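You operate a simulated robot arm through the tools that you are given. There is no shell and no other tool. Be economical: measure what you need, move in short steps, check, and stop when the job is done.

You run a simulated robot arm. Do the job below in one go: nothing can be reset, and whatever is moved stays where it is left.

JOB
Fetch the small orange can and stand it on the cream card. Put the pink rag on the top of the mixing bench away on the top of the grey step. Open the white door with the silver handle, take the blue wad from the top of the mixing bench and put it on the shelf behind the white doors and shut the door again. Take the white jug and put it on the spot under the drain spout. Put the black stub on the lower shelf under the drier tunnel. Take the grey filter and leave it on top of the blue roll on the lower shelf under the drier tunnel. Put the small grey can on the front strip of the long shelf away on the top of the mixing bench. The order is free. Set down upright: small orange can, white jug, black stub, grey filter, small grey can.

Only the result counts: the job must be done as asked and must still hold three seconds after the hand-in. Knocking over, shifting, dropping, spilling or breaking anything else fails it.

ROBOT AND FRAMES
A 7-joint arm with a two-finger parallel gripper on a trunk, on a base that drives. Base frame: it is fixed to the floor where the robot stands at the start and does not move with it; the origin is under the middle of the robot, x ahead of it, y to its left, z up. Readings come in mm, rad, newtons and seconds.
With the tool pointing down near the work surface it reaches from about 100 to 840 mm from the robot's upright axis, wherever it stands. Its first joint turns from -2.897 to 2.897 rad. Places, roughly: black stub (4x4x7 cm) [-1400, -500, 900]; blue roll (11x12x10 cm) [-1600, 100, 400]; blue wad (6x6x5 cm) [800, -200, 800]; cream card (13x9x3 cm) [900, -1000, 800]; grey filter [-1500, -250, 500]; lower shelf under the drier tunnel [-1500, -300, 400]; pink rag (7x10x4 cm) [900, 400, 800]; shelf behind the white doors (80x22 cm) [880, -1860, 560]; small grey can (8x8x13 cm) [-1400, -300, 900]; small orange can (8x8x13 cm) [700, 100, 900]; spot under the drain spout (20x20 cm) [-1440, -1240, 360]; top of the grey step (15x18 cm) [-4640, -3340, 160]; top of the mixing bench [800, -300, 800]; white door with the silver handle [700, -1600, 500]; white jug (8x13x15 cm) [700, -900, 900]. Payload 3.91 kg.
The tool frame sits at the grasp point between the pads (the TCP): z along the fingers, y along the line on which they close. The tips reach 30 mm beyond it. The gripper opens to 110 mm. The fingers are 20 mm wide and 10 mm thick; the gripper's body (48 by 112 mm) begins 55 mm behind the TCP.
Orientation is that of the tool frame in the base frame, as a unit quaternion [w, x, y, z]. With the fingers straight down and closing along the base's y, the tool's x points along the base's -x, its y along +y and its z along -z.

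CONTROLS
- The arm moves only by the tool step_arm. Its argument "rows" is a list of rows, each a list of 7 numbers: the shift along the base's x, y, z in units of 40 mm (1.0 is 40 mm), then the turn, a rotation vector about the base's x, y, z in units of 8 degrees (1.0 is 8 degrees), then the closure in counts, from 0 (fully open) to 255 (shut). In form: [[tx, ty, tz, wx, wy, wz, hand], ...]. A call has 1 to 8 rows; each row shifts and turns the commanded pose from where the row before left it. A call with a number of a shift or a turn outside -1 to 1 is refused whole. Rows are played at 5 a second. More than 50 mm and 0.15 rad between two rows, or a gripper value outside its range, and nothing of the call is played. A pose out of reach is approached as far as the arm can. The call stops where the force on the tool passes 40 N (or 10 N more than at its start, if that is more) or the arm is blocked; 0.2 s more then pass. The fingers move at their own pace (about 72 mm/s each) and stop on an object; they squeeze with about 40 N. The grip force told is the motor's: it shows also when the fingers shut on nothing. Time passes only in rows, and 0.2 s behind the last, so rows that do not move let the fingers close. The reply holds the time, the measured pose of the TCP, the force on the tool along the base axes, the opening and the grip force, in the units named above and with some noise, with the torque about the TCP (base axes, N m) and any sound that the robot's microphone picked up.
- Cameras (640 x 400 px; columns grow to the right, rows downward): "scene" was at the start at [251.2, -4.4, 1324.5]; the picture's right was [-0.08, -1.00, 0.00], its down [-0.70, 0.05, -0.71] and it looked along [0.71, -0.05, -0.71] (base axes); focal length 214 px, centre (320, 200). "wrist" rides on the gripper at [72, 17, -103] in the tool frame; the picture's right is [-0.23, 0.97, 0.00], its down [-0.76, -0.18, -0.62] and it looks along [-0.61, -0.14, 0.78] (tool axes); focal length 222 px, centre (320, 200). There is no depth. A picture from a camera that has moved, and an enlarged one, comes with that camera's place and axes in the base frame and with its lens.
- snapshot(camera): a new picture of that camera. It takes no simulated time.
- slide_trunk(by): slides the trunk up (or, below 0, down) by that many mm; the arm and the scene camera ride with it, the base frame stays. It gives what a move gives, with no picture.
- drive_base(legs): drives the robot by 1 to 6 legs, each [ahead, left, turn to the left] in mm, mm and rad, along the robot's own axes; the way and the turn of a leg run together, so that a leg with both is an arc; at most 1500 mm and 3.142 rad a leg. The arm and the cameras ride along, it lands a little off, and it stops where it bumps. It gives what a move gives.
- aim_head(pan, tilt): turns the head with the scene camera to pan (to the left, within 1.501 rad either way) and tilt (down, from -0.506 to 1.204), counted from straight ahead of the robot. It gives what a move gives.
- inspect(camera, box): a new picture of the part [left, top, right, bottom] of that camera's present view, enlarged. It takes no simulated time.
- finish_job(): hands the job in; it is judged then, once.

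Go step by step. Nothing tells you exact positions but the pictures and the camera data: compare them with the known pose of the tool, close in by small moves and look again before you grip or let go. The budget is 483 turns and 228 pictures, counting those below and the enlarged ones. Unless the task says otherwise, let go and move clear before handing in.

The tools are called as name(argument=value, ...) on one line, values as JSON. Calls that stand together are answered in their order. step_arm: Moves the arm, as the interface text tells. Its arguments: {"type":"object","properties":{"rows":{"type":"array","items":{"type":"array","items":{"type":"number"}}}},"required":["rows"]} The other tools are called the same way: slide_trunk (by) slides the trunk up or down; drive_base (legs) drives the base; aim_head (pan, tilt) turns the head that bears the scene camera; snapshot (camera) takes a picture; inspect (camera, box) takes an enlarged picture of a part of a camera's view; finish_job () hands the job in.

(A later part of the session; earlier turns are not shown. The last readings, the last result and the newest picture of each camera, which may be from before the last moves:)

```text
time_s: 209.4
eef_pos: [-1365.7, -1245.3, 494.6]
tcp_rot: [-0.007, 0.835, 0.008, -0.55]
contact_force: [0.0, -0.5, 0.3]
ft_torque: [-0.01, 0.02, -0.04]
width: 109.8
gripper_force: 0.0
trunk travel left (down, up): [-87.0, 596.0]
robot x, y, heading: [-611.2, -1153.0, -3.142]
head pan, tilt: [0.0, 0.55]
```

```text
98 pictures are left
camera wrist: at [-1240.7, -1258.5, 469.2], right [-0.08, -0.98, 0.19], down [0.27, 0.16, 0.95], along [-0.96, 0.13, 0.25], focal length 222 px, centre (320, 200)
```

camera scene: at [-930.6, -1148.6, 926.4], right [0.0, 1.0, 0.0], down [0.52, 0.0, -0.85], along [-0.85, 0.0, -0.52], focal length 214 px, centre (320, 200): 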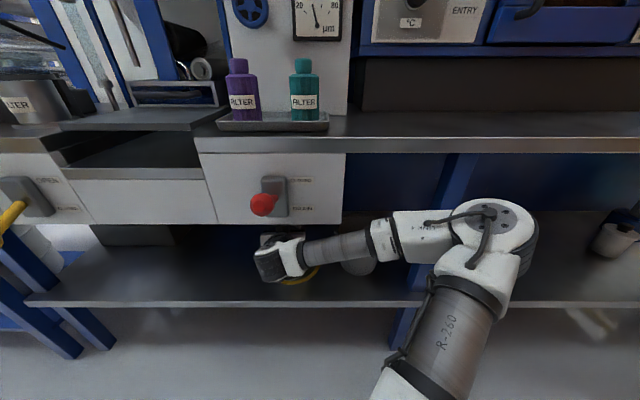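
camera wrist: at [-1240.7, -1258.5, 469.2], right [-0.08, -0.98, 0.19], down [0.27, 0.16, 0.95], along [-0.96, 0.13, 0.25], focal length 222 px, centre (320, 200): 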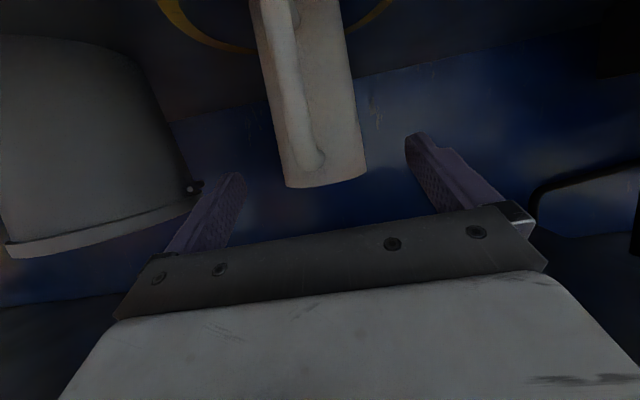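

The jug stands in the ring. I back out, raise, turn toward the bench's left part, and look at the cans from the left side.

drive_base(legs=[[-250, 0, 0]])

slide_trunk(by=400)

slide_trunk(by=110)

snapshot(camera="scene")

drive_base(legs=[[0, 0, 2.09], [-750, 690, 0], [-740, 676, 0]])

aim_head(pan=0.0, tilt=0.6)

snapshot(camera="scene")

```text
time_s: 211.2
eef_pos: [-1111.7, -1246.0, 495.2]
tcp_rot: [-0.006, 0.835, 0.009, -0.549]
contact_force: [0.6, 1.3, -0.2]
ft_torque: [0.02, 0.02, -0.02]
width: 110.0
gripper_force: 0.1
trunk travel left (down, up): [-87.0, 596.0]
robot x, y, heading: [-357.2, -1148.1, -3.14]
head pan, tilt: [0.0, 0.55]
```

```text
time_s: 215.1
eef_pos: [-1111.5, -1246.0, 894.0]
tcp_rot: [-0.006, 0.836, 0.009, -0.549]
contact_force: [-0.2, -1.0, -0.5]
ft_torque: [0.0, 0.0, 0.0]
width: 110.3
gripper_force: 0.1
trunk travel left (down, up): [-487.0, 196.0]
robot x, y, heading: [-356.3, -1151.9, -3.136]
head pan, tilt: [0.0, 0.55]
```

```text
time_s: 216.5
eef_pos: [-1112.4, -1244.4, 1004.4]
tcp_rot: [-0.007, 0.836, 0.009, -0.549]
contact_force: [-1.3, 0.3, 0.2]
ft_torque: [0.0, 0.01, 0.03]
width: 110.0
gripper_force: 0.2
trunk travel left (down, up): [-597.0, 86.0]
robot x, y, heading: [-353.0, -1149.3, -3.14]
head pan, tilt: [0.0, 0.55]
```

```text
97 pictures are left
camera scene: at [-616.6, -1148.6, 1416.4], right [0.0, 1.0, 0.0], down [0.52, 0.0, -0.85], along [-0.85, 0.0, -0.52], focal length 214 px, centre (320, 200)
```

scene: 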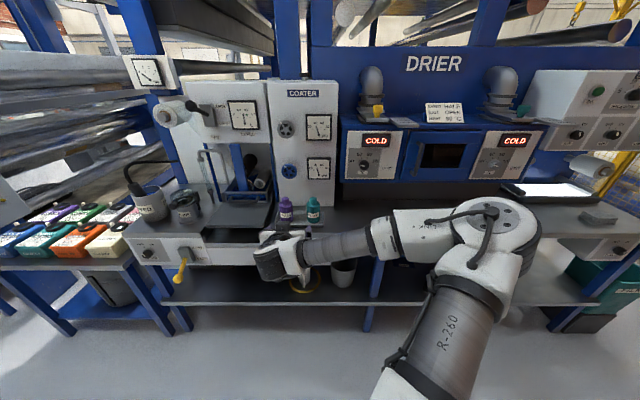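

```text
time_s: 232.6
eef_pos: [613.8, 146.4, 1003.6]
tcp_rot: [0.461, 0.439, 0.711, -0.299]
contact_force: [-0.2, -0.2, 0.6]
ft_torque: [0.0, -0.01, 0.01]
width: 110.1
gripper_force: 0.0
trunk travel left (down, up): [-597.0, 86.0]
robot x, y, heading: [206.9, 788.2, -1.129]
head pan, tilt: [0.0, 0.55]
```

```text
time_s: 233.2
eef_pos: [614.9, 146.4, 1005.1]
tcp_rot: [0.462, 0.439, 0.711, -0.299]
contact_force: [-0.5, 0.0, -0.2]
ft_torque: [0.0, -0.01, 0.01]
width: 109.9
gripper_force: 0.0
trunk travel left (down, up): [-597.0, 86.0]
robot x, y, heading: [206.8, 787.6, -1.129]
head pan, tilt: [0.0, 0.6]
```

```text
96 pictures are left
camera scene: at [315.5, 555.6, 1412.0], right [-0.9, -0.43, 0.0], down [-0.24, 0.51, -0.83], along [0.35, -0.74, -0.56], focal length 214 px, centre (320, 200)
```

scene: 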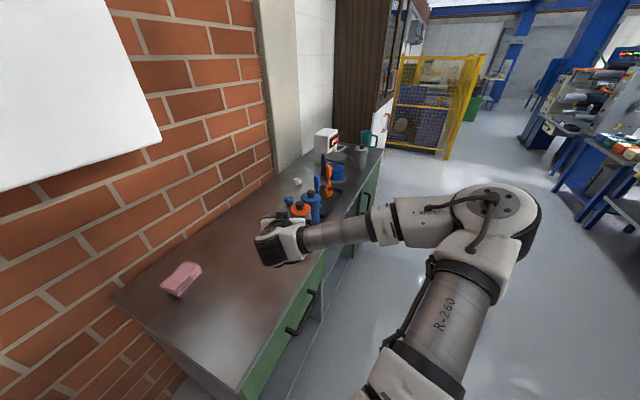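

Good vantage. I take the wrist view and a zoom on the cans.

snapshot(camera="wrist")

inspect(camera="scene", box=[260, 150, 380, 225])

```text
95 pictures are left
camera wrist: at [575.8, 266.2, 979.2], right [0.92, 0.35, 0.19], down [-0.26, 0.17, 0.95], along [0.3, -0.92, 0.25], focal length 222 px, centre (320, 200)
```

wrist: 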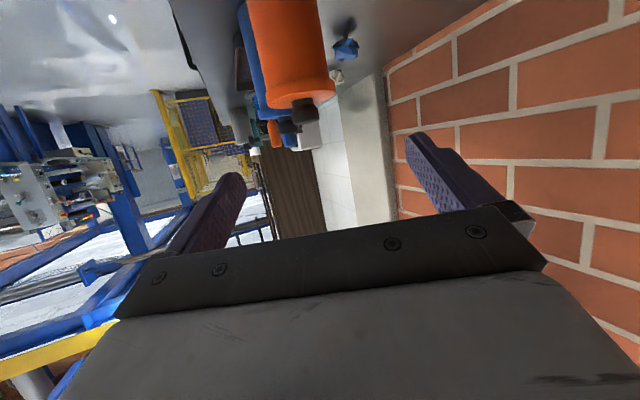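

```text
5.33 times, centred on (320, 188) of scene
camera zoom: at [315.5, 555.6, 1412.0], right [-0.9, -0.43, 0.0], down [-0.24, 0.51, -0.83], along [0.35, -0.74, -0.56], focal length 1144 px, centre (320, 267)
```

zoom: 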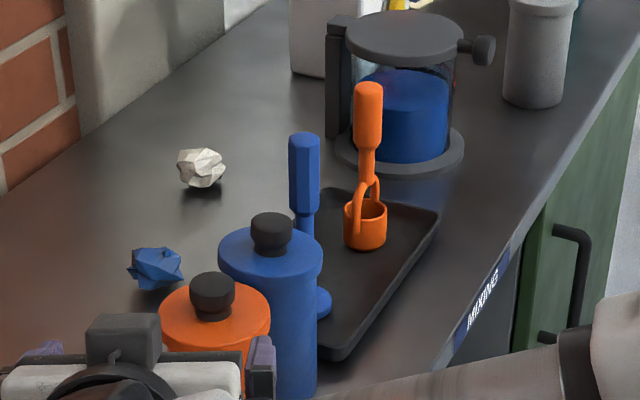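

Orange is 21 mm right of my line, 153 mm ahead. I lower to z≈866, correct sideways and go forward 90.

slide_trunk(by=-138)

drive_base(legs=[[0, -21, 0], [85, 0, 0]])

snapshot(camera="wrist")

inspect(camera="scene", box=[220, 150, 420, 275])

```text
time_s: 234.8
eef_pos: [613.9, 146.4, 867.8]
tcp_rot: [0.461, 0.439, 0.711, -0.299]
contact_force: [-0.3, 0.4, 0.4]
ft_torque: [0.03, -0.03, 0.0]
width: 110.1
gripper_force: 0.0
trunk travel left (down, up): [-459.0, 224.0]
robot x, y, heading: [209.2, 784.1, -1.125]
head pan, tilt: [0.0, 0.6]
```

```text
time_s: 236.4
eef_pos: [631.7, 59.6, 865.7]
tcp_rot: [0.461, 0.439, 0.711, -0.299]
contact_force: [-0.1, 0.1, 0.1]
ft_torque: [0.01, -0.03, 0.04]
width: 110.0
gripper_force: 0.0
trunk travel left (down, up): [-459.0, 224.0]
robot x, y, heading: [221.2, 701.1, -1.125]
head pan, tilt: [0.0, 0.6]
```

```text
93 pictures are left
camera wrist: at [593.4, 180.6, 840.8], right [0.92, 0.35, 0.19], down [-0.26, 0.17, 0.95], along [0.3, -0.92, 0.25], focal length 222 px, centre (320, 200)
```

wrist: 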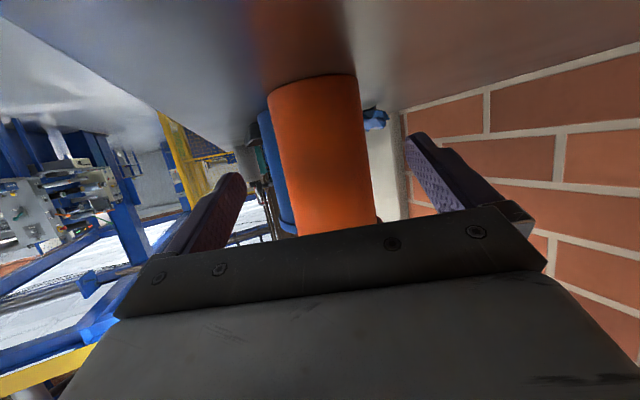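

```text
3.20 times, centred on (320, 212) of scene
camera zoom: at [333.3, 469.8, 1273.8], right [-0.9, -0.43, 0.0], down [-0.24, 0.51, -0.82], along [0.35, -0.74, -0.57], focal length 686 px, centre (320, 160)
```

zoom: 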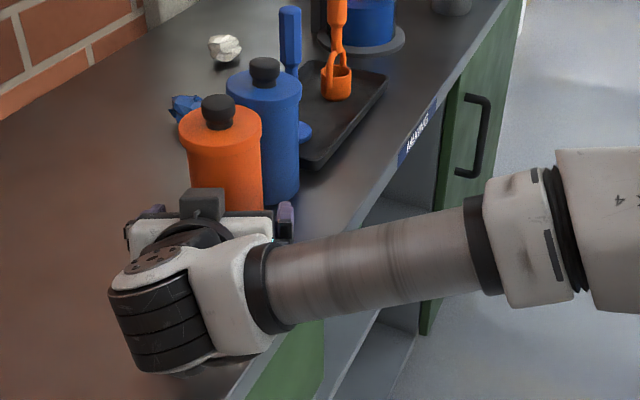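

Axis about (663,3); I move in the last 49 mm with the arm.

step_arm(rows=[[0.22, -0.35, 0, 0, 0, 0, 0], [0.2, -0.35, 0, 0, 0, 0, 0], [0.2, -0.36, 0, 0, 0, 0, 0], [0, 0, 0, 0, 0, 0, 0]])

snapshot(camera="wrist")

```text
time_s: 237.4
eef_pos: [656.9, 18.1, 867.1]
tcp_rot: [0.462, 0.439, 0.71, -0.299]
contact_force: [-0.7, -0.1, -0.4]
ft_torque: [0.01, -0.02, -0.02]
width: 110.1
gripper_force: 0.1
trunk travel left (down, up): [-459.0, 224.0]
robot x, y, heading: [222.5, 704.1, -1.128]
head pan, tilt: [0.0, 0.6]
```

```text
91 pictures are left
camera wrist: at [617.7, 138.4, 841.5], right [0.92, 0.35, 0.19], down [-0.26, 0.17, 0.95], along [0.3, -0.92, 0.25], focal length 222 px, centre (320, 200)
```

wrist: 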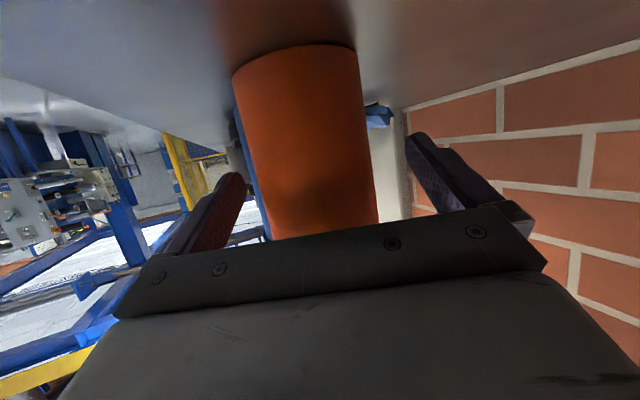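

A 5 mm sideways correction, then grip.

step_arm(rows=[[-0.11, -0.06, 0, 0, 0, 0, 0], [0, 0, 0, 0, 0, 0, 255], [0, 0, 0, 0, 0, 0, 255], [0, 0, 0, 0, 0, 0, 255]])

inspect(camera="scene", box=[220, 150, 420, 275])

```text
time_s: 238.4
eef_pos: [651.8, 15.4, 866.3]
tcp_rot: [0.462, 0.438, 0.711, -0.298]
contact_force: [0.6, 0.5, -0.1]
ft_torque: [0.15, -0.18, 0.07]
width: 71.2
gripper_force: 39.6
trunk travel left (down, up): [-459.0, 224.0]
robot x, y, heading: [221.6, 701.3, -1.125]
head pan, tilt: [0.0, 0.6]
```

```text
3.20 times, centred on (320, 212) of scene
camera zoom: at [333.1, 470.3, 1273.9], right [-0.9, -0.43, 0.0], down [-0.24, 0.51, -0.83], along [0.35, -0.74, -0.56], focal length 686 px, centre (320, 160)
```

zoom: 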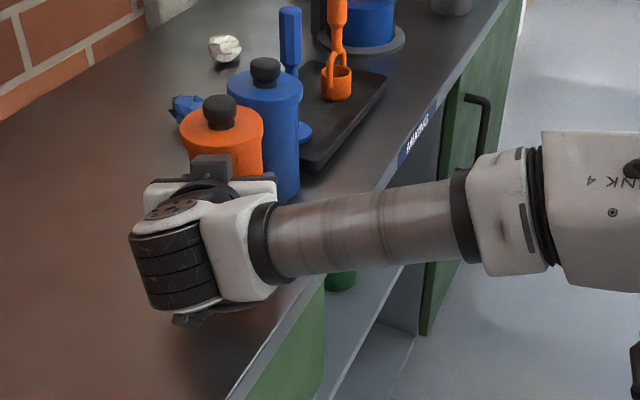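

Orange gripped on its body. I lift high, back away and go round to the card on a diagonal.

slide_trunk(by=215)

drive_base(legs=[[-250, 0, 0], [-172, -361, 0], [0, 0, 0.601], [674, -1148, 0]])

aim_head(pan=0.1, tilt=0.6)

snapshot(camera="scene")

snapshot(camera="wrist")

```text
time_s: 240.7
eef_pos: [651.5, 15.2, 1080.7]
tcp_rot: [0.461, 0.439, 0.71, -0.3]
contact_force: [0.1, 0.7, -3.9]
ft_torque: [0.09, 0.01, 0.0]
width: 70.6
gripper_force: 40.1
trunk travel left (down, up): [-674.0, 9.0]
robot x, y, heading: [223.3, 701.3, -1.127]
head pan, tilt: [0.0, 0.6]
```

```text
time_s: 255.9
eef_pos: [463.8, -726.4, 1080.7]
tcp_rot: [0.529, 0.208, 0.809, -0.148]
contact_force: [0.2, 0.1, -3.9]
ft_torque: [0.06, 0.08, 0.0]
width: 70.5
gripper_force: 39.9
trunk travel left (down, up): [-674.0, 9.0]
robot x, y, heading: [-280.1, -403.8, -0.523]
head pan, tilt: [0.0, 0.6]
```

```text
time_s: 256.6
eef_pos: [464.4, -726.6, 1081.4]
tcp_rot: [0.53, 0.206, 0.809, -0.148]
contact_force: [0.0, 0.0, -4.3]
ft_torque: [0.05, 0.07, -0.03]
width: 70.8
gripper_force: 40.5
trunk travel left (down, up): [-674.0, 9.0]
robot x, y, heading: [-278.1, -408.3, -0.526]
head pan, tilt: [0.099, 0.6]
```

```text
89 pictures are left
camera scene: at [-50.7, -525.1, 1488.8], right [-0.41, -0.91, 0.0], down [-0.52, 0.23, -0.82], along [0.75, -0.34, -0.57], focal length 214 px, centre (320, 200)
```

scene: 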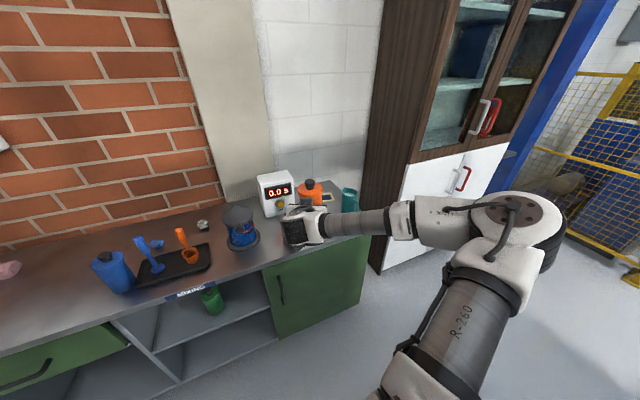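

```text
88 pictures are left
camera wrist: at [365.8, -649.4, 1056.1], right [0.56, 0.81, 0.19], down [-0.31, -0.01, 0.95], along [0.77, -0.59, 0.25], focal length 222 px, centre (320, 200)
```

wrist: 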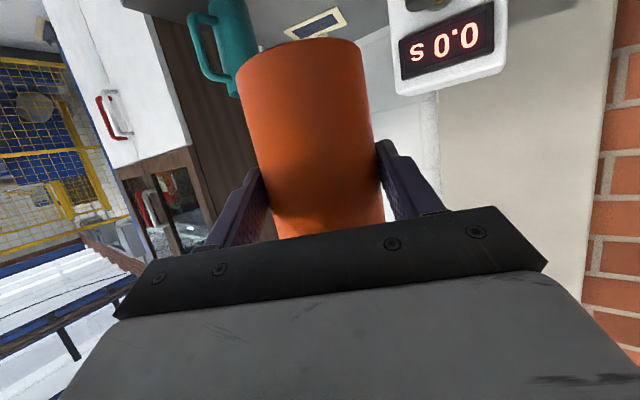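

The card is visible. I measure it with close-ups.

inspect(camera="wrist", box=[240, 0, 400, 100])

inspect(camera="scene", box=[240, 150, 400, 250])

```text
4.00 times, centred on (320, 50) of wrist
camera zoom: at [365.8, -649.4, 1056.1], right [0.56, 0.81, 0.19], down [-0.31, -0.01, 0.95], along [0.77, -0.59, 0.25], focal length 888 px, centre (320, 800)
```

zoom: 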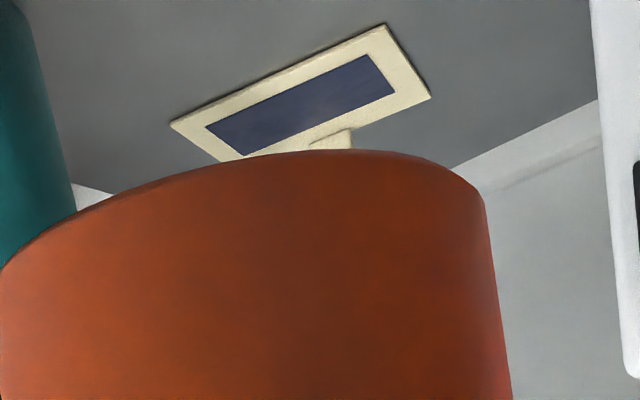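

```text
4.00 times, centred on (320, 200) of scene
camera zoom: at [-50.7, -525.1, 1488.8], right [-0.41, -0.91, 0.0], down [-0.52, 0.23, -0.82], along [0.75, -0.34, -0.57], focal length 858 px, centre (320, 200)
```

zoom: 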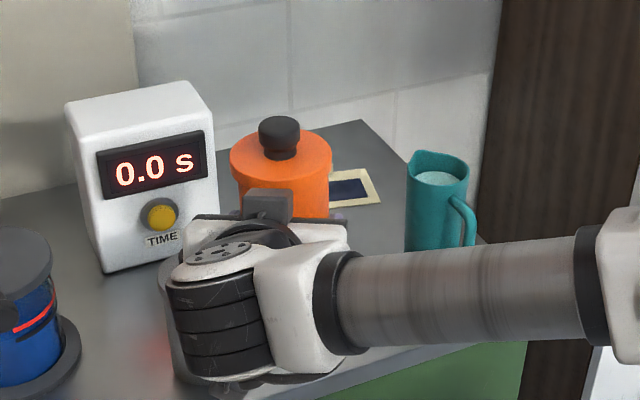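

Card centre ≈(881,-957), slightly rotated. To keep the forearm clear of the teal jug and the hand clear of the scale I take a 45° heading, with the arm extended a little.

drive_base(legs=[[0, 0, -0.26], [-54, 330, 0]])

step_arm(rows=[[0.5, -0.5, 0, 0, 0, 0, 255], [0.55, -0.55, 0, 0, 0, 0, 255], [0.55, -0.55, 0, 0, 0, 0, 255], [0, 0, 0, 0, 0, 0, 255]])

snapshot(camera="scene")

```text
time_s: 260.6
eef_pos: [551.4, -634.1, 1082.1]
tcp_rot: [0.506, 0.311, 0.775, -0.216]
contact_force: [0.3, 0.5, -4.5]
ft_torque: [0.04, 0.04, -0.04]
width: 70.4
gripper_force: 40.8
trunk travel left (down, up): [-674.0, 9.0]
robot x, y, heading: [-86.9, -134.8, -0.782]
head pan, tilt: [0.099, 0.6]
```

```text
time_s: 261.6
eef_pos: [614.4, -697.0, 1082.0]
tcp_rot: [0.505, 0.311, 0.776, -0.216]
contact_force: [0.4, 0.8, -4.3]
ft_torque: [0.08, 0.1, -0.01]
width: 70.2
gripper_force: 39.9
trunk travel left (down, up): [-674.0, 9.0]
robot x, y, heading: [-85.3, -127.6, -0.779]
head pan, tilt: [0.099, 0.6]
```

```text
85 pictures are left
camera scene: at [104.7, -306.8, 1488.9], right [-0.63, -0.78, 0.0], down [-0.44, 0.36, -0.82], along [0.64, -0.52, -0.57], focal length 214 px, centre (320, 200)
```

scene: 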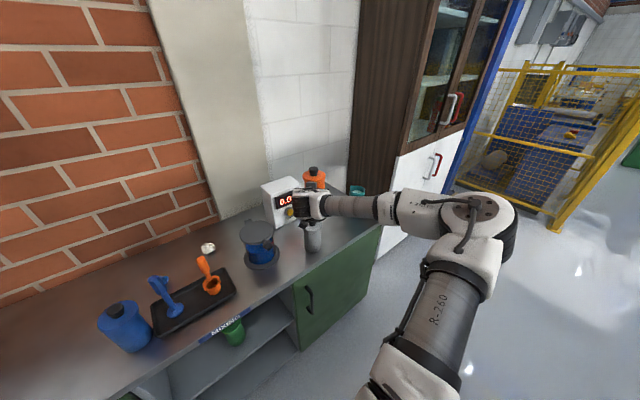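

On line. Driving forward 340 at height.

drive_base(legs=[[200, 0, 0], [140, 0, 0]])

snapshot(camera="scene")

snapshot(camera="wrist")

```text
time_s: 264.1
eef_pos: [853.6, -936.3, 1080.0]
tcp_rot: [0.504, 0.312, 0.776, -0.215]
contact_force: [-1.0, 0.0, -5.5]
ft_torque: [0.09, 0.03, 0.01]
width: 70.2
gripper_force: 39.4
trunk travel left (down, up): [-674.0, 9.0]
robot x, y, heading: [152.2, -367.9, -0.787]
head pan, tilt: [0.099, 0.6]
```

```text
84 pictures are left
camera scene: at [344.3, -545.5, 1488.5], right [-0.63, -0.77, 0.0], down [-0.44, 0.36, -0.82], along [0.64, -0.52, -0.57], focal length 214 px, centre (320, 200)
```

scene: 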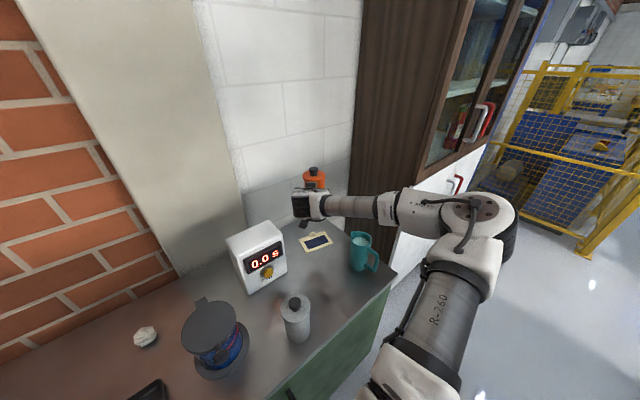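

```text
83 pictures are left
camera wrist: at [777.5, -836.7, 1054.9], right [0.75, 0.63, 0.19], down [-0.3, 0.07, 0.95], along [0.59, -0.77, 0.25], focal length 222 px, centre (320, 200)
```

wrist: 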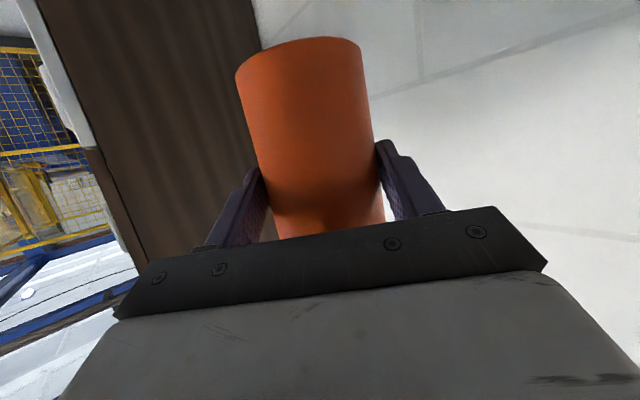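

Card centre again ≈(874,-956). I nudge 13 mm forward and lower by trunk to z≈925, then check.

step_arm(rows=[[0.26, -0.22, 0, 0, 0, 0, 255], [0, 0, 0, 0, 0, 0, 255]])

slide_trunk(by=-155)

snapshot(camera="scene")

inspect(camera="wrist", box=[180, 0, 420, 150])

```text
time_s: 264.8
eef_pos: [863.9, -945.4, 1081.3]
tcp_rot: [0.504, 0.311, 0.776, -0.215]
contact_force: [0.2, -0.2, -5.6]
ft_torque: [0.04, 0.07, 0.02]
width: 70.6
gripper_force: 39.8
trunk travel left (down, up): [-674.0, 9.0]
robot x, y, heading: [149.3, -367.8, -0.784]
head pan, tilt: [0.099, 0.6]
```

```text
time_s: 266.5
eef_pos: [863.6, -945.6, 926.6]
tcp_rot: [0.504, 0.311, 0.776, -0.215]
contact_force: [0.5, -0.1, -5.4]
ft_torque: [0.07, 0.05, 0.05]
width: 70.3
gripper_force: 39.8
trunk travel left (down, up): [-519.0, 164.0]
robot x, y, heading: [152.6, -370.9, -0.785]
head pan, tilt: [0.099, 0.6]
```

```text
82 pictures are left
camera scene: at [343.2, -544.5, 1333.9], right [-0.63, -0.77, 0.0], down [-0.44, 0.36, -0.82], along [0.64, -0.52, -0.57], focal length 214 px, centre (320, 200)
```

scene: 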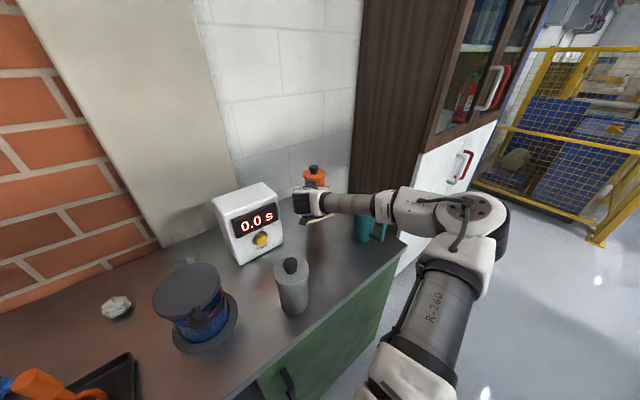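

```text
2.67 times, centred on (300, 75) of wrist
camera zoom: at [787.4, -844.7, 901.3], right [0.75, 0.63, 0.19], down [-0.3, 0.08, 0.95], along [0.59, -0.77, 0.25], focal length 592 px, centre (373, 533)
```

zoom: 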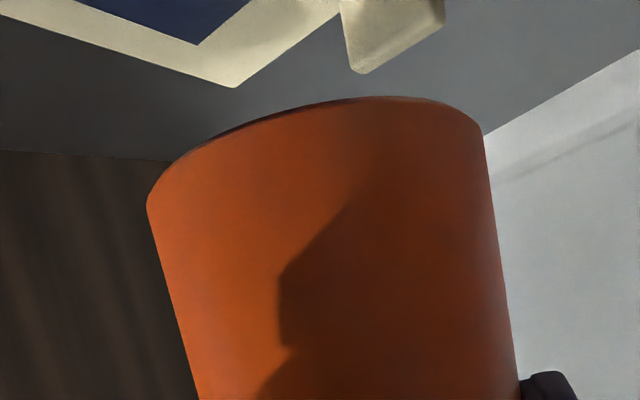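

The clip is clear of the can's footprint. I lower on to the card in small steps.

slide_trunk(by=-42)

slide_trunk(by=-6)

slide_trunk(by=-4)

slide_trunk(by=-3)

```text
time_s: 267.4
eef_pos: [863.1, -945.1, 885.4]
tcp_rot: [0.505, 0.312, 0.776, -0.216]
contact_force: [-0.3, 0.8, -4.1]
ft_torque: [0.09, 0.07, 0.01]
width: 70.3
gripper_force: 40.2
trunk travel left (down, up): [-477.0, 206.0]
robot x, y, heading: [156.2, -370.0, -0.778]
head pan, tilt: [0.099, 0.6]
```

```text
time_s: 267.9
eef_pos: [863.9, -944.8, 877.9]
tcp_rot: [0.505, 0.311, 0.776, -0.215]
contact_force: [0.5, -0.6, -4.5]
ft_torque: [0.05, 0.09, -0.01]
width: 70.5
gripper_force: 39.6
trunk travel left (down, up): [-471.0, 212.0]
robot x, y, heading: [155.1, -370.1, -0.784]
head pan, tilt: [0.099, 0.6]
```

```text
time_s: 268.5
eef_pos: [863.1, -944.7, 874.4]
tcp_rot: [0.504, 0.312, 0.776, -0.216]
contact_force: [-0.6, -0.5, -3.8]
ft_torque: [0.04, 0.06, -0.01]
width: 70.2
gripper_force: 39.8
trunk travel left (down, up): [-467.0, 216.0]
robot x, y, heading: [152.9, -373.1, -0.785]
head pan, tilt: [0.099, 0.6]
```

```text
time_s: 269.0
eef_pos: [864.6, -944.3, 874.6]
tcp_rot: [0.506, 0.311, 0.775, -0.216]
contact_force: [0.1, 0.3, 1.0]
ft_torque: [0.12, -0.13, -0.03]
width: 70.4
gripper_force: 40.1
trunk travel left (down, up): [-464.0, 219.0]
robot x, y, heading: [155.5, -370.8, -0.785]
head pan, tilt: [0.099, 0.6]
```

Contact is starting; one more 2 mm, then release and back off.

slide_trunk(by=-2)

step_arm(rows=[[0, 0, 0, 0, 0, 0, 200], [0, 0, 0, 0, 0, 0, 120], [0, 0, 0, 0, 0, 0, 60], [0, 0, 0, 0, 0, 0, 0], [0, 0, 0, 0, 0, 0, 0]])

drive_base(legs=[[-90, 0, 0]])

snapshot(camera="wrist")

snapshot(camera="scene")

```text
time_s: 269.5
eef_pos: [862.9, -944.5, 872.1]
tcp_rot: [0.507, 0.31, 0.775, -0.216]
contact_force: [0.8, -0.4, 11.0]
ft_torque: [0.17, -0.52, -0.08]
width: 70.2
gripper_force: 40.1
trunk travel left (down, up): [-462.0, 221.0]
robot x, y, heading: [155.7, -368.7, -0.783]
head pan, tilt: [0.099, 0.6]
```

```text
time_s: 270.7
eef_pos: [862.3, -945.6, 869.9]
tcp_rot: [0.505, 0.312, 0.776, -0.216]
contact_force: [0.5, 0.5, -0.1]
ft_torque: [0.03, 0.01, 0.05]
width: 110.0
gripper_force: 0.1
trunk travel left (down, up): [-462.0, 221.0]
robot x, y, heading: [154.5, -371.0, -0.785]
head pan, tilt: [0.099, 0.6]
```

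```text
time_s: 271.8
eef_pos: [799.4, -882.4, 870.7]
tcp_rot: [0.505, 0.311, 0.776, -0.215]
contact_force: [0.1, 0.3, -0.6]
ft_torque: [-0.01, -0.01, 0.02]
width: 110.0
gripper_force: 0.1
trunk travel left (down, up): [-462.0, 221.0]
robot x, y, heading: [93.2, -303.3, -0.789]
head pan, tilt: [0.099, 0.6]
```

```text
80 pictures are left
camera wrist: at [723.2, -781.3, 845.0], right [0.75, 0.63, 0.19], down [-0.3, 0.08, 0.95], along [0.59, -0.77, 0.25], focal length 222 px, centre (320, 200)
```

wrist: 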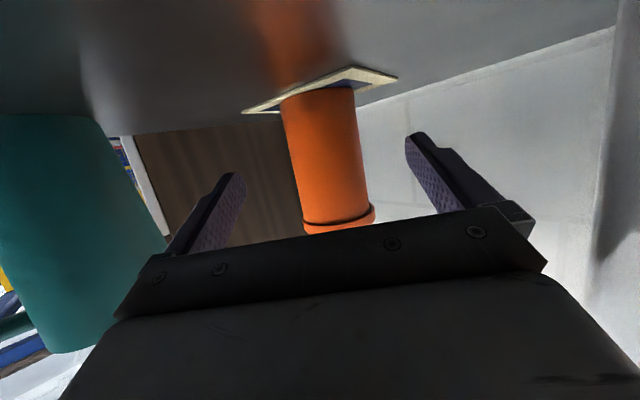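

```text
79 pictures are left
camera scene: at [278.9, -480.6, 1277.1], right [-0.63, -0.77, 0.0], down [-0.44, 0.36, -0.83], along [0.64, -0.52, -0.56], focal length 214 px, centre (320, 200)
```

scene: 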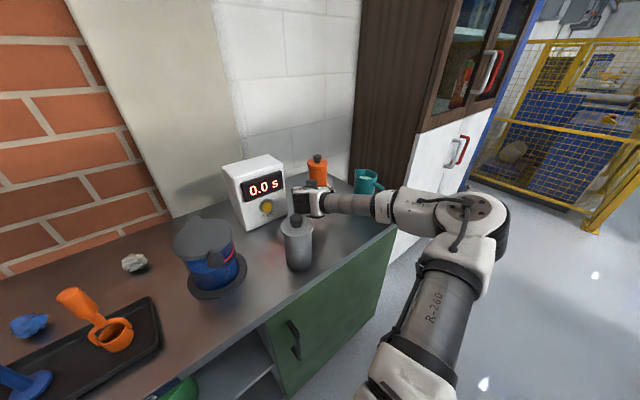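

The orange can stands on the card. I raise straight up before backing over the grey can.

slide_trunk(by=215)

drive_base(legs=[[-350, 0, 0]])

inspect(camera="scene", box=[0, 120, 400, 370])

```text
time_s: 274.1
eef_pos: [799.9, -882.3, 1084.2]
tcp_rot: [0.505, 0.312, 0.775, -0.216]
contact_force: [-0.6, 0.3, -0.4]
ft_torque: [0.01, 0.02, 0.0]
width: 110.1
gripper_force: 0.0
trunk travel left (down, up): [-677.0, 6.0]
robot x, y, heading: [91.3, -305.9, -0.791]
head pan, tilt: [0.099, 0.6]
```

```text
time_s: 276.4
eef_pos: [551.1, -634.3, 1085.2]
tcp_rot: [0.505, 0.312, 0.775, -0.216]
contact_force: [0.1, 0.9, -0.7]
ft_torque: [0.06, 0.01, 0.02]
width: 109.8
gripper_force: 0.0
trunk travel left (down, up): [-677.0, 6.0]
robot x, y, heading: [-159.4, -61.9, -0.781]
head pan, tilt: [0.099, 0.6]
```

```text
1.60 times, centred on (200, 245) of scene
camera zoom: at [31.4, -233.5, 1492.1], right [-0.63, -0.77, 0.0], down [-0.44, 0.36, -0.83], along [0.64, -0.52, -0.56], focal length 343 px, centre (512, 128)
```

zoom: 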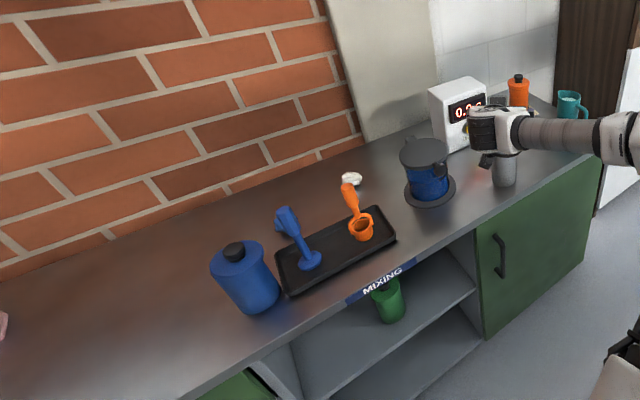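

Now I restore the blue can to its original place (≈(660,3)). I go round to the left side again.

drive_base(legs=[[0, 0, -0.344], [-846, 635, 0]])

aim_head(pan=0.0, tilt=0.6)

slide_trunk(by=-216)

snapshot(camera="wrist")

snapshot(camera="scene")

```text
time_s: 282.9
eef_pos: [542.9, 175.5, 1084.9]
tcp_rot: [0.458, 0.446, 0.707, -0.303]
contact_force: [0.2, 0.8, 0.2]
ft_torque: [-0.04, 0.01, -0.01]
width: 110.1
gripper_force: 0.0
trunk travel left (down, up): [-677.0, 6.0]
robot x, y, heading: [81.0, 967.0, -1.147]
head pan, tilt: [0.099, 0.6]
```

```text
time_s: 283.6
eef_pos: [543.4, 173.9, 1084.6]
tcp_rot: [0.457, 0.447, 0.706, -0.304]
contact_force: [0.1, -0.3, -0.6]
ft_torque: [0.0, 0.0, 0.02]
width: 110.0
gripper_force: 0.1
trunk travel left (down, up): [-677.0, 6.0]
robot x, y, heading: [85.0, 961.0, -1.148]
head pan, tilt: [0.0, 0.6]
```

```text
time_s: 285.9
eef_pos: [544.3, 174.7, 868.2]
tcp_rot: [0.457, 0.447, 0.706, -0.304]
contact_force: [-0.3, -1.1, 0.2]
ft_torque: [-0.01, 0.01, 0.02]
width: 109.8
gripper_force: 0.0
trunk travel left (down, up): [-461.0, 222.0]
robot x, y, heading: [86.7, 962.6, -1.145]
head pan, tilt: [0.0, 0.6]
```

```text
77 pictures are left
camera wrist: at [507.8, 295.8, 843.7], right [0.93, 0.33, 0.19], down [-0.26, 0.18, 0.95], along [0.28, -0.93, 0.25], focal length 222 px, centre (320, 200)
```

wrist: 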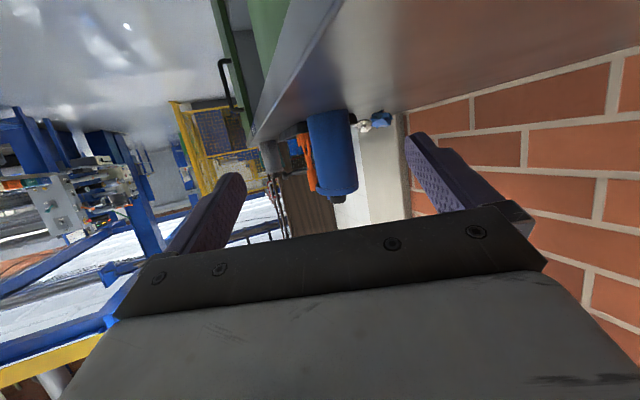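

```text
76 pictures are left
camera scene: at [191.3, 730.2, 1276.0], right [-0.91, -0.41, 0.0], down [-0.23, 0.52, -0.83], along [0.34, -0.75, -0.56], focal length 214 px, centre (320, 200)
```

scene: 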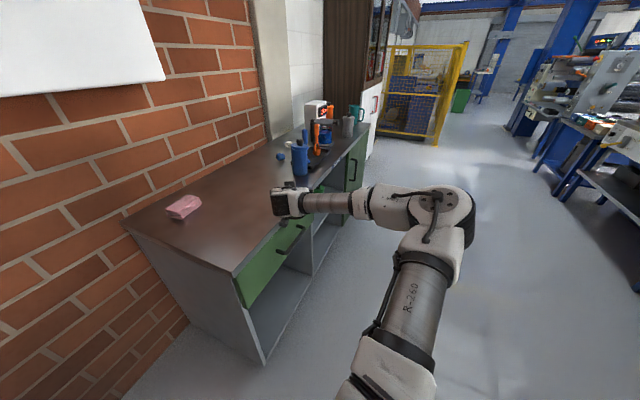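

Blue lies straight ahead by about 284 mm. I drive 190 and look.

drive_base(legs=[[190, 0, 0]])

snapshot(camera="wrist")

inspect(camera="scene", box=[220, 100, 420, 225])

```text
time_s: 287.5
eef_pos: [621.5, 5.6, 869.4]
tcp_rot: [0.457, 0.446, 0.708, -0.302]
contact_force: [0.4, -0.1, -0.1]
ft_torque: [0.0, -0.02, 0.01]
width: 109.9
gripper_force: 0.2
trunk travel left (down, up): [-461.0, 222.0]
robot x, y, heading: [160.3, 791.4, -1.146]
head pan, tilt: [0.0, 0.6]
```

```text
75 pictures are left
camera wrist: at [585.6, 127.3, 843.2], right [0.93, 0.33, 0.19], down [-0.26, 0.18, 0.95], along [0.28, -0.93, 0.25], focal length 222 px, centre (320, 200)
```

wrist: 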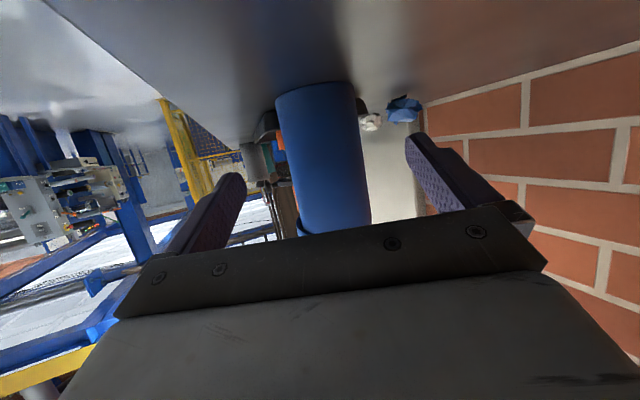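

```text
3.20 times, centred on (320, 162) of scene
camera zoom: at [268.4, 560.8, 1275.8], right [-0.91, -0.41, 0.0], down [-0.23, 0.52, -0.82], along [0.34, -0.75, -0.57], focal length 686 px, centre (320, 320)
```

zoom: 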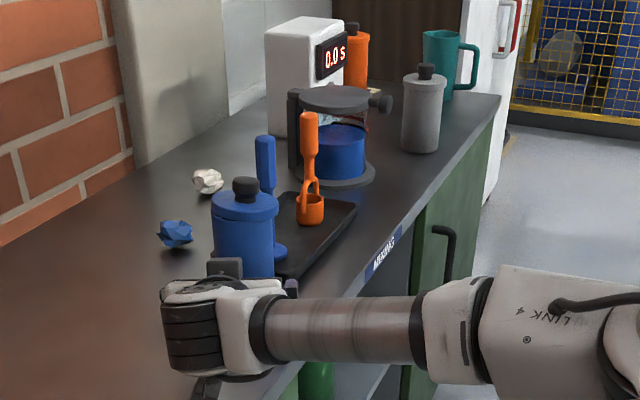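

Aligned; 76 mm to go with the arm.

step_arm(rows=[[0.27, -0.6, 0, 0, 0, 0, 0], [0.27, -0.6, 0, 0, 0, 0, 0], [0.2, -0.44, 0, 0, 0, 0, 0], [0, 0, 0, 0, 0, 0, 0]])

snapshot(camera="wrist")

```text
time_s: 288.5
eef_pos: [652.0, -59.5, 870.6]
tcp_rot: [0.458, 0.446, 0.707, -0.303]
contact_force: [-0.1, -0.6, -0.6]
ft_torque: [-0.01, 0.0, 0.0]
width: 109.8
gripper_force: 0.0
trunk travel left (down, up): [-461.0, 222.0]
robot x, y, heading: [157.1, 797.3, -1.139]
head pan, tilt: [0.0, 0.6]
```

```text
73 pictures are left
camera wrist: at [615.2, 61.4, 844.2], right [0.93, 0.33, 0.19], down [-0.26, 0.18, 0.95], along [0.28, -0.93, 0.25], focal length 222 px, centre (320, 200)
```

wrist: 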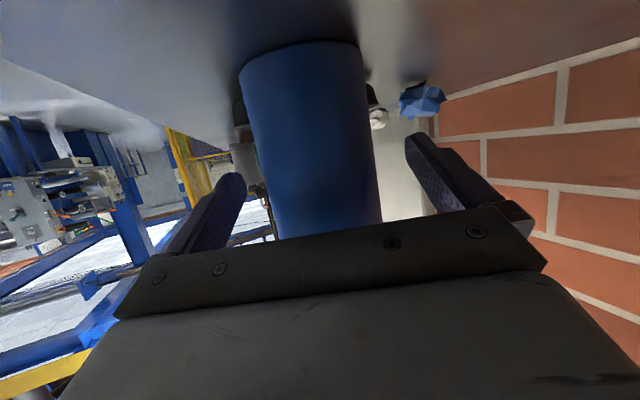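

step_arm(rows=[[0.02, -0.17, 0, 0, 0, 0, 0], [0, 0, 0, 0, 0, 0, 255], [0, 0, 0, 0, 0, 0, 255], [0, 0, 0, 0, 0, 0, 255]])

slide_trunk(by=20)

inspect(camera="scene", box=[220, 100, 420, 225])

```text
time_s: 289.5
eef_pos: [651.2, -65.2, 869.3]
tcp_rot: [0.458, 0.446, 0.707, -0.303]
contact_force: [1.9, 0.9, -0.9]
ft_torque: [0.11, -0.25, 0.05]
width: 71.1
gripper_force: 39.9
trunk travel left (down, up): [-461.0, 222.0]
robot x, y, heading: [163.9, 798.0, -1.148]
head pan, tilt: [0.0, 0.6]
```

```text
time_s: 290.1
eef_pos: [651.4, -66.5, 887.0]
tcp_rot: [0.457, 0.446, 0.707, -0.303]
contact_force: [0.4, -0.4, -5.7]
ft_torque: [0.06, 0.05, 0.01]
width: 70.7
gripper_force: 40.0
trunk travel left (down, up): [-481.0, 202.0]
robot x, y, heading: [164.0, 794.9, -1.141]
head pan, tilt: [0.0, 0.6]
```

```text
3.20 times, centred on (320, 162) of scene
camera zoom: at [268.6, 560.4, 1295.7], right [-0.91, -0.41, 0.0], down [-0.23, 0.52, -0.82], along [0.34, -0.75, -0.57], focal length 686 px, centre (320, 320)
```

zoom: 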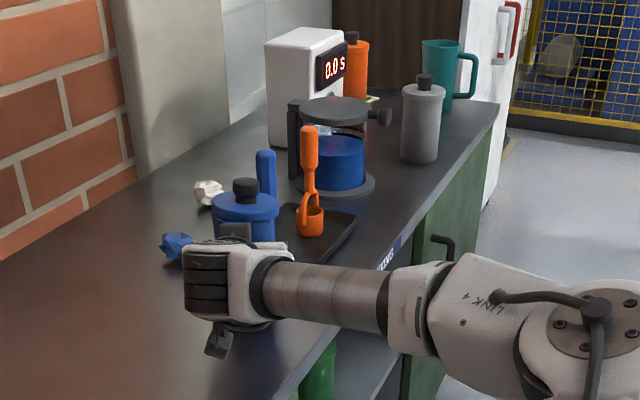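

Blue is lifted. I carry it back by about 83 mm in +y and set it at (660,3).

drive_base(legs=[[-74, 37, 0]])

snapshot(camera="scene")

```text
time_s: 291.2
eef_pos: [654.6, 15.8, 889.6]
tcp_rot: [0.458, 0.445, 0.707, -0.303]
contact_force: [0.9, -0.2, -4.6]
ft_torque: [0.1, 0.02, -0.02]
width: 70.7
gripper_force: 39.9
trunk travel left (down, up): [-481.0, 202.0]
robot x, y, heading: [164.4, 877.0, -1.149]
head pan, tilt: [0.0, 0.6]
```

```text
71 pictures are left
camera scene: at [271.5, 643.6, 1296.0], right [-0.91, -0.41, 0.0], down [-0.23, 0.51, -0.83], along [0.34, -0.75, -0.56], focal length 214 px, centre (320, 200)
```

scene: 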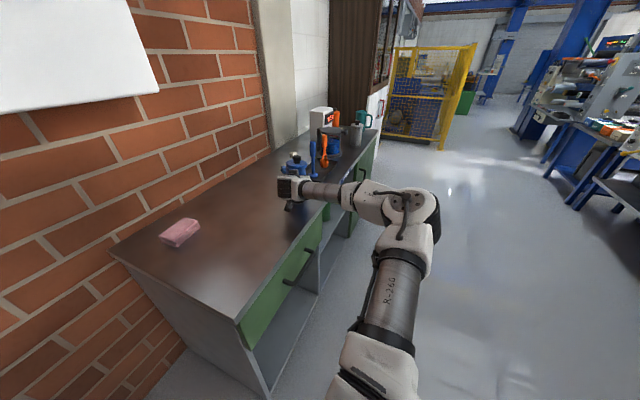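

TCP is at (654.6,15.8), as wanted. I lower to contact and release.

slide_trunk(by=-15)

slide_trunk(by=-4)

slide_trunk(by=-3)

```text
time_s: 291.8
eef_pos: [655.4, 16.0, 874.3]
tcp_rot: [0.457, 0.446, 0.708, -0.302]
contact_force: [0.4, 0.0, -5.0]
ft_torque: [0.08, -0.01, 0.01]
width: 70.4
gripper_force: 40.0
trunk travel left (down, up): [-466.0, 217.0]
robot x, y, heading: [167.1, 880.0, -1.141]
head pan, tilt: [0.0, 0.6]
```

```text
time_s: 292.4
eef_pos: [654.5, 15.5, 869.9]
tcp_rot: [0.458, 0.446, 0.707, -0.303]
contact_force: [0.9, -0.3, -2.5]
ft_torque: [0.02, -0.12, -0.04]
width: 70.8
gripper_force: 40.4
trunk travel left (down, up): [-462.0, 221.0]
robot x, y, heading: [164.3, 879.0, -1.145]
head pan, tilt: [0.0, 0.6]
```

```text
time_s: 292.9
eef_pos: [655.0, 16.3, 871.1]
tcp_rot: [0.46, 0.445, 0.707, -0.303]
contact_force: [1.8, -2.6, 9.8]
ft_torque: [-0.04, -0.57, -0.1]
width: 70.5
gripper_force: 40.0
trunk travel left (down, up): [-459.0, 224.0]
robot x, y, heading: [163.5, 879.1, -1.143]
head pan, tilt: [0.0, 0.6]
```

step_arm(rows=[[0, 0, 0, 0, 0, 0, 200], [0, 0, 0, 0, 0, 0, 120], [0, 0, 0, 0, 0, 0, 60], [0, 0, 0, 0, 0, 0, 0], [0, 0, 0, 0, 0, 0, 0]])

drive_base(legs=[[-150, 0, 0]])

slide_trunk(by=200)

inspect(camera="scene", box=[80, 100, 400, 300])

```text
time_s: 294.1
eef_pos: [655.3, 16.6, 866.8]
tcp_rot: [0.458, 0.445, 0.708, -0.303]
contact_force: [-0.6, -0.1, 0.4]
ft_torque: [-0.02, 0.0, 0.01]
width: 110.0
gripper_force: 0.1
trunk travel left (down, up): [-459.0, 224.0]
robot x, y, heading: [164.1, 876.4, -1.145]
head pan, tilt: [0.0, 0.6]
```

```text
time_s: 295.4
eef_pos: [597.9, 153.5, 867.1]
tcp_rot: [0.459, 0.444, 0.708, -0.302]
contact_force: [-0.1, 0.2, -0.2]
ft_torque: [-0.01, 0.06, 0.01]
width: 109.9
gripper_force: 0.1
trunk travel left (down, up): [-459.0, 224.0]
robot x, y, heading: [102.6, 1011.3, -1.142]
head pan, tilt: [0.0, 0.6]
```

```text
time_s: 297.6
eef_pos: [598.1, 151.6, 1066.2]
tcp_rot: [0.459, 0.444, 0.708, -0.302]
contact_force: [1.0, 0.7, -0.5]
ft_torque: [-0.02, -0.02, 0.01]
width: 109.8
gripper_force: 0.1
trunk travel left (down, up): [-659.0, 24.0]
robot x, y, heading: [103.6, 1012.0, -1.139]
head pan, tilt: [0.0, 0.6]
```

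```text
2.00 times, centred on (240, 200) of scene
camera zoom: at [211.2, 778.0, 1473.9], right [-0.91, -0.42, 0.0], down [-0.24, 0.51, -0.82], along [0.34, -0.75, -0.57], focal length 429 px, centre (480, 200)
```

zoom: 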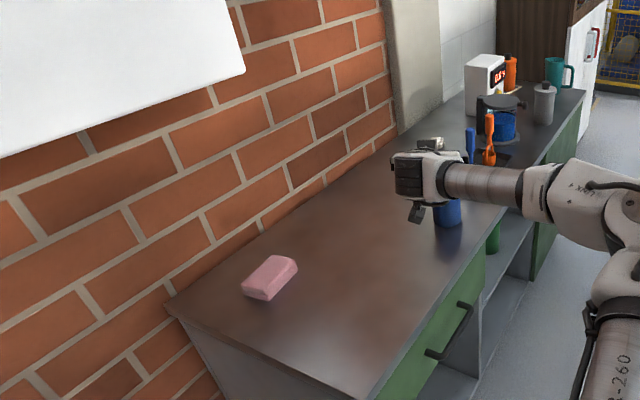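

Blue is back in place. I move to open floor, point the hand down again, and prepare for the wad.

drive_base(legs=[[-100, 0, 0], [780, -700, 0]])

step_arm(rows=[[0, 0, 0, 0.9, 0.42, 0, 0], [0, 0, 0, 0.9, 0.42, 0, 0], [0, 0, 0, 0.9, 0.42, 0, 0], [0, 0, 0, 0.9, 0.42, 0, 0], [0, 0, 0, 0.9, 0.42, 0, 0], [0, 0, 0, 0.9, 0.42, 0, 0], [0, 0, 0, 0.9, 0.42, 0, 0], [0, 0, 0, 0.9, 0.42, 0, 0]])

```text
time_s: 304.2
eef_pos: [235.9, -782.1, 1067.6]
tcp_rot: [0.456, 0.449, 0.705, -0.305]
contact_force: [0.9, 0.1, 0.2]
ft_torque: [-0.05, 0.01, 0.0]
width: 110.0
gripper_force: 0.0
trunk travel left (down, up): [-659.0, 24.0]
robot x, y, heading: [-241.5, 82.1, -1.155]
head pan, tilt: [0.0, 0.6]
```

```text
time_s: 306.0
eef_pos: [217.7, -753.5, 1059.6]
tcp_rot: [0.016, 0.531, 0.847, -0.021]
contact_force: [-0.7, 0.4, -0.5]
ft_torque: [0.0, -0.02, -0.01]
width: 110.0
gripper_force: 0.2
out of reach, approached as far as the arm can: row 8
trunk travel left (down, up): [-659.0, 24.0]
robot x, y, heading: [-242.8, 85.0, -1.155]
head pan, tilt: [0.0, 0.6]
```

step_arm(rows=[[-0.4, 0.9, 0, 0.38, 0.03, 0, 0], [-0.4, 0.9, 0, 0, 0, 0, 0], [-0.4, 0.9, 0, 0, 0, 0, 0], [-0.4, 0.9, 0, 0, 0, 0, 0], [-0.4, 0.9, 0, 0, 0, 0, 0], [-0.4, 0.9, 0, 0, 0, 0, 0], [-0.4, 0.9, 0, 0, 0, 0, 0], [-0.4, 0.9, 0, 0, 0, 0, 0]])

drive_base(legs=[[0, 0, 1.155]])

aim_head(pan=0.1, tilt=0.7)

snapshot(camera="scene")

```text
time_s: 307.8
eef_pos: [93.8, -464.9, 1057.3]
tcp_rot: [0.0, 0.532, 0.847, -0.001]
contact_force: [-0.3, 0.7, 0.2]
ft_torque: [-0.01, 0.01, 0.01]
width: 110.1
gripper_force: 0.0
trunk travel left (down, up): [-659.0, 24.0]
robot x, y, heading: [-247.1, 85.5, -1.151]
head pan, tilt: [0.0, 0.6]
```

```text
time_s: 311.1
eef_pos: [395.7, 162.3, 1057.6]
tcp_rot: [0.001, -0.007, 1.0, -0.001]
contact_force: [0.0, -0.2, 0.7]
ft_torque: [-0.04, -0.02, 0.01]
width: 109.9
gripper_force: 0.0
trunk travel left (down, up): [-659.0, 24.0]
robot x, y, heading: [-244.1, 82.1, -0.02]
head pan, tilt: [0.0, 0.6]
```

```text
time_s: 311.8
eef_pos: [395.0, 162.4, 1058.6]
tcp_rot: [0.002, -0.008, 1.0, -0.001]
contact_force: [-0.7, 0.3, 0.2]
ft_torque: [-0.02, -0.02, -0.02]
width: 110.0
gripper_force: 0.0
trunk travel left (down, up): [-659.0, 24.0]
robot x, y, heading: [-246.6, 80.8, -0.019]
head pan, tilt: [0.099, 0.7]
```

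```text
69 pictures are left
camera scene: at [9.3, 90.0, 1465.4], right [0.08, -1.0, 0.0], down [-0.64, -0.05, -0.77], along [0.76, 0.06, -0.64], focal length 214 px, centre (320, 200)
```

scene: 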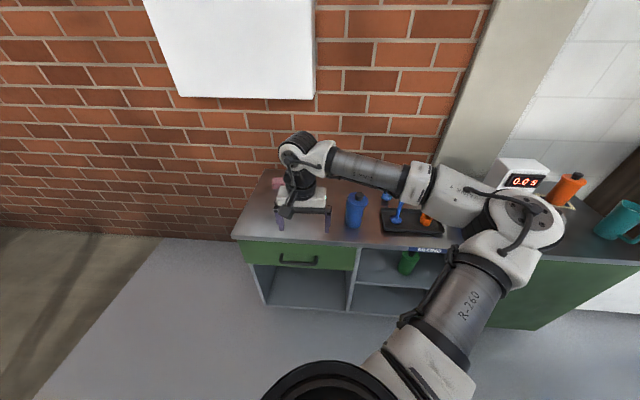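

I drive so the hand comes above the blue wad (≈(822,-155)).

drive_base(legs=[[0, -314, 0.019], [350, 0, 0]])

aim_head(pan=-0.05, tilt=0.75)

snapshot(camera="scene")

snapshot(camera="wrist")

```text
time_s: 316.8
eef_pos: [741.4, -149.5, 1057.8]
tcp_rot: [0.001, -0.013, 1.0, -0.001]
contact_force: [0.4, 0.5, 0.2]
ft_torque: [-0.01, 0.0, 0.01]
width: 109.9
gripper_force: 0.0
trunk travel left (down, up): [-659.0, 24.0]
robot x, y, heading: [100.6, -236.8, -0.004]
head pan, tilt: [0.099, 0.7]
```

```text
time_s: 317.4
eef_pos: [741.5, -150.9, 1059.0]
tcp_rot: [0.002, -0.013, 1.0, 0.0]
contact_force: [-0.3, 0.8, 0.1]
ft_torque: [-0.02, 0.0, 0.0]
width: 110.2
gripper_force: 0.1
trunk travel left (down, up): [-659.0, 24.0]
robot x, y, heading: [101.0, -234.3, -0.008]
head pan, tilt: [-0.051, 0.75]
```

```text
68 pictures are left
camera scene: at [354.2, -239.8, 1461.1], right [-0.06, -1.0, 0.0], down [-0.68, 0.04, -0.73], along [0.73, -0.04, -0.68], focal length 214 px, centre (320, 200)
```

scene: 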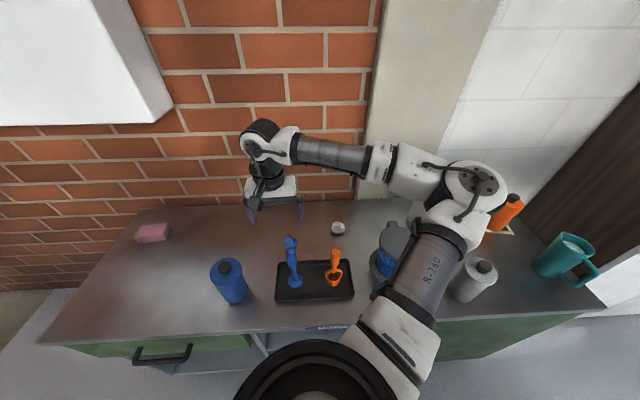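

```text
67 pictures are left
camera wrist: at [668.8, -133.9, 1161.9], right [0.2, 0.98, 0.0], down [0.76, -0.16, 0.63], along [0.61, -0.13, -0.78], focal length 222 px, centre (320, 200)
```

wrist: 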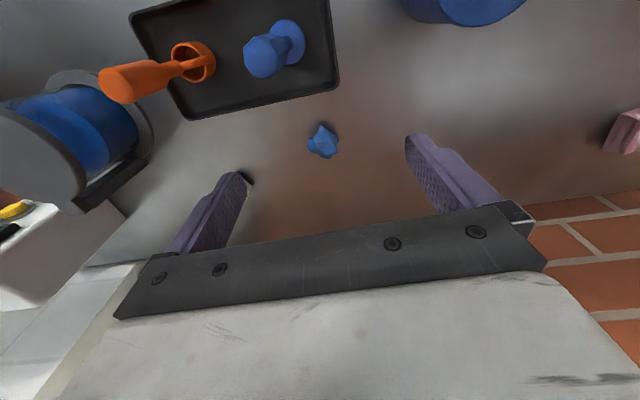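

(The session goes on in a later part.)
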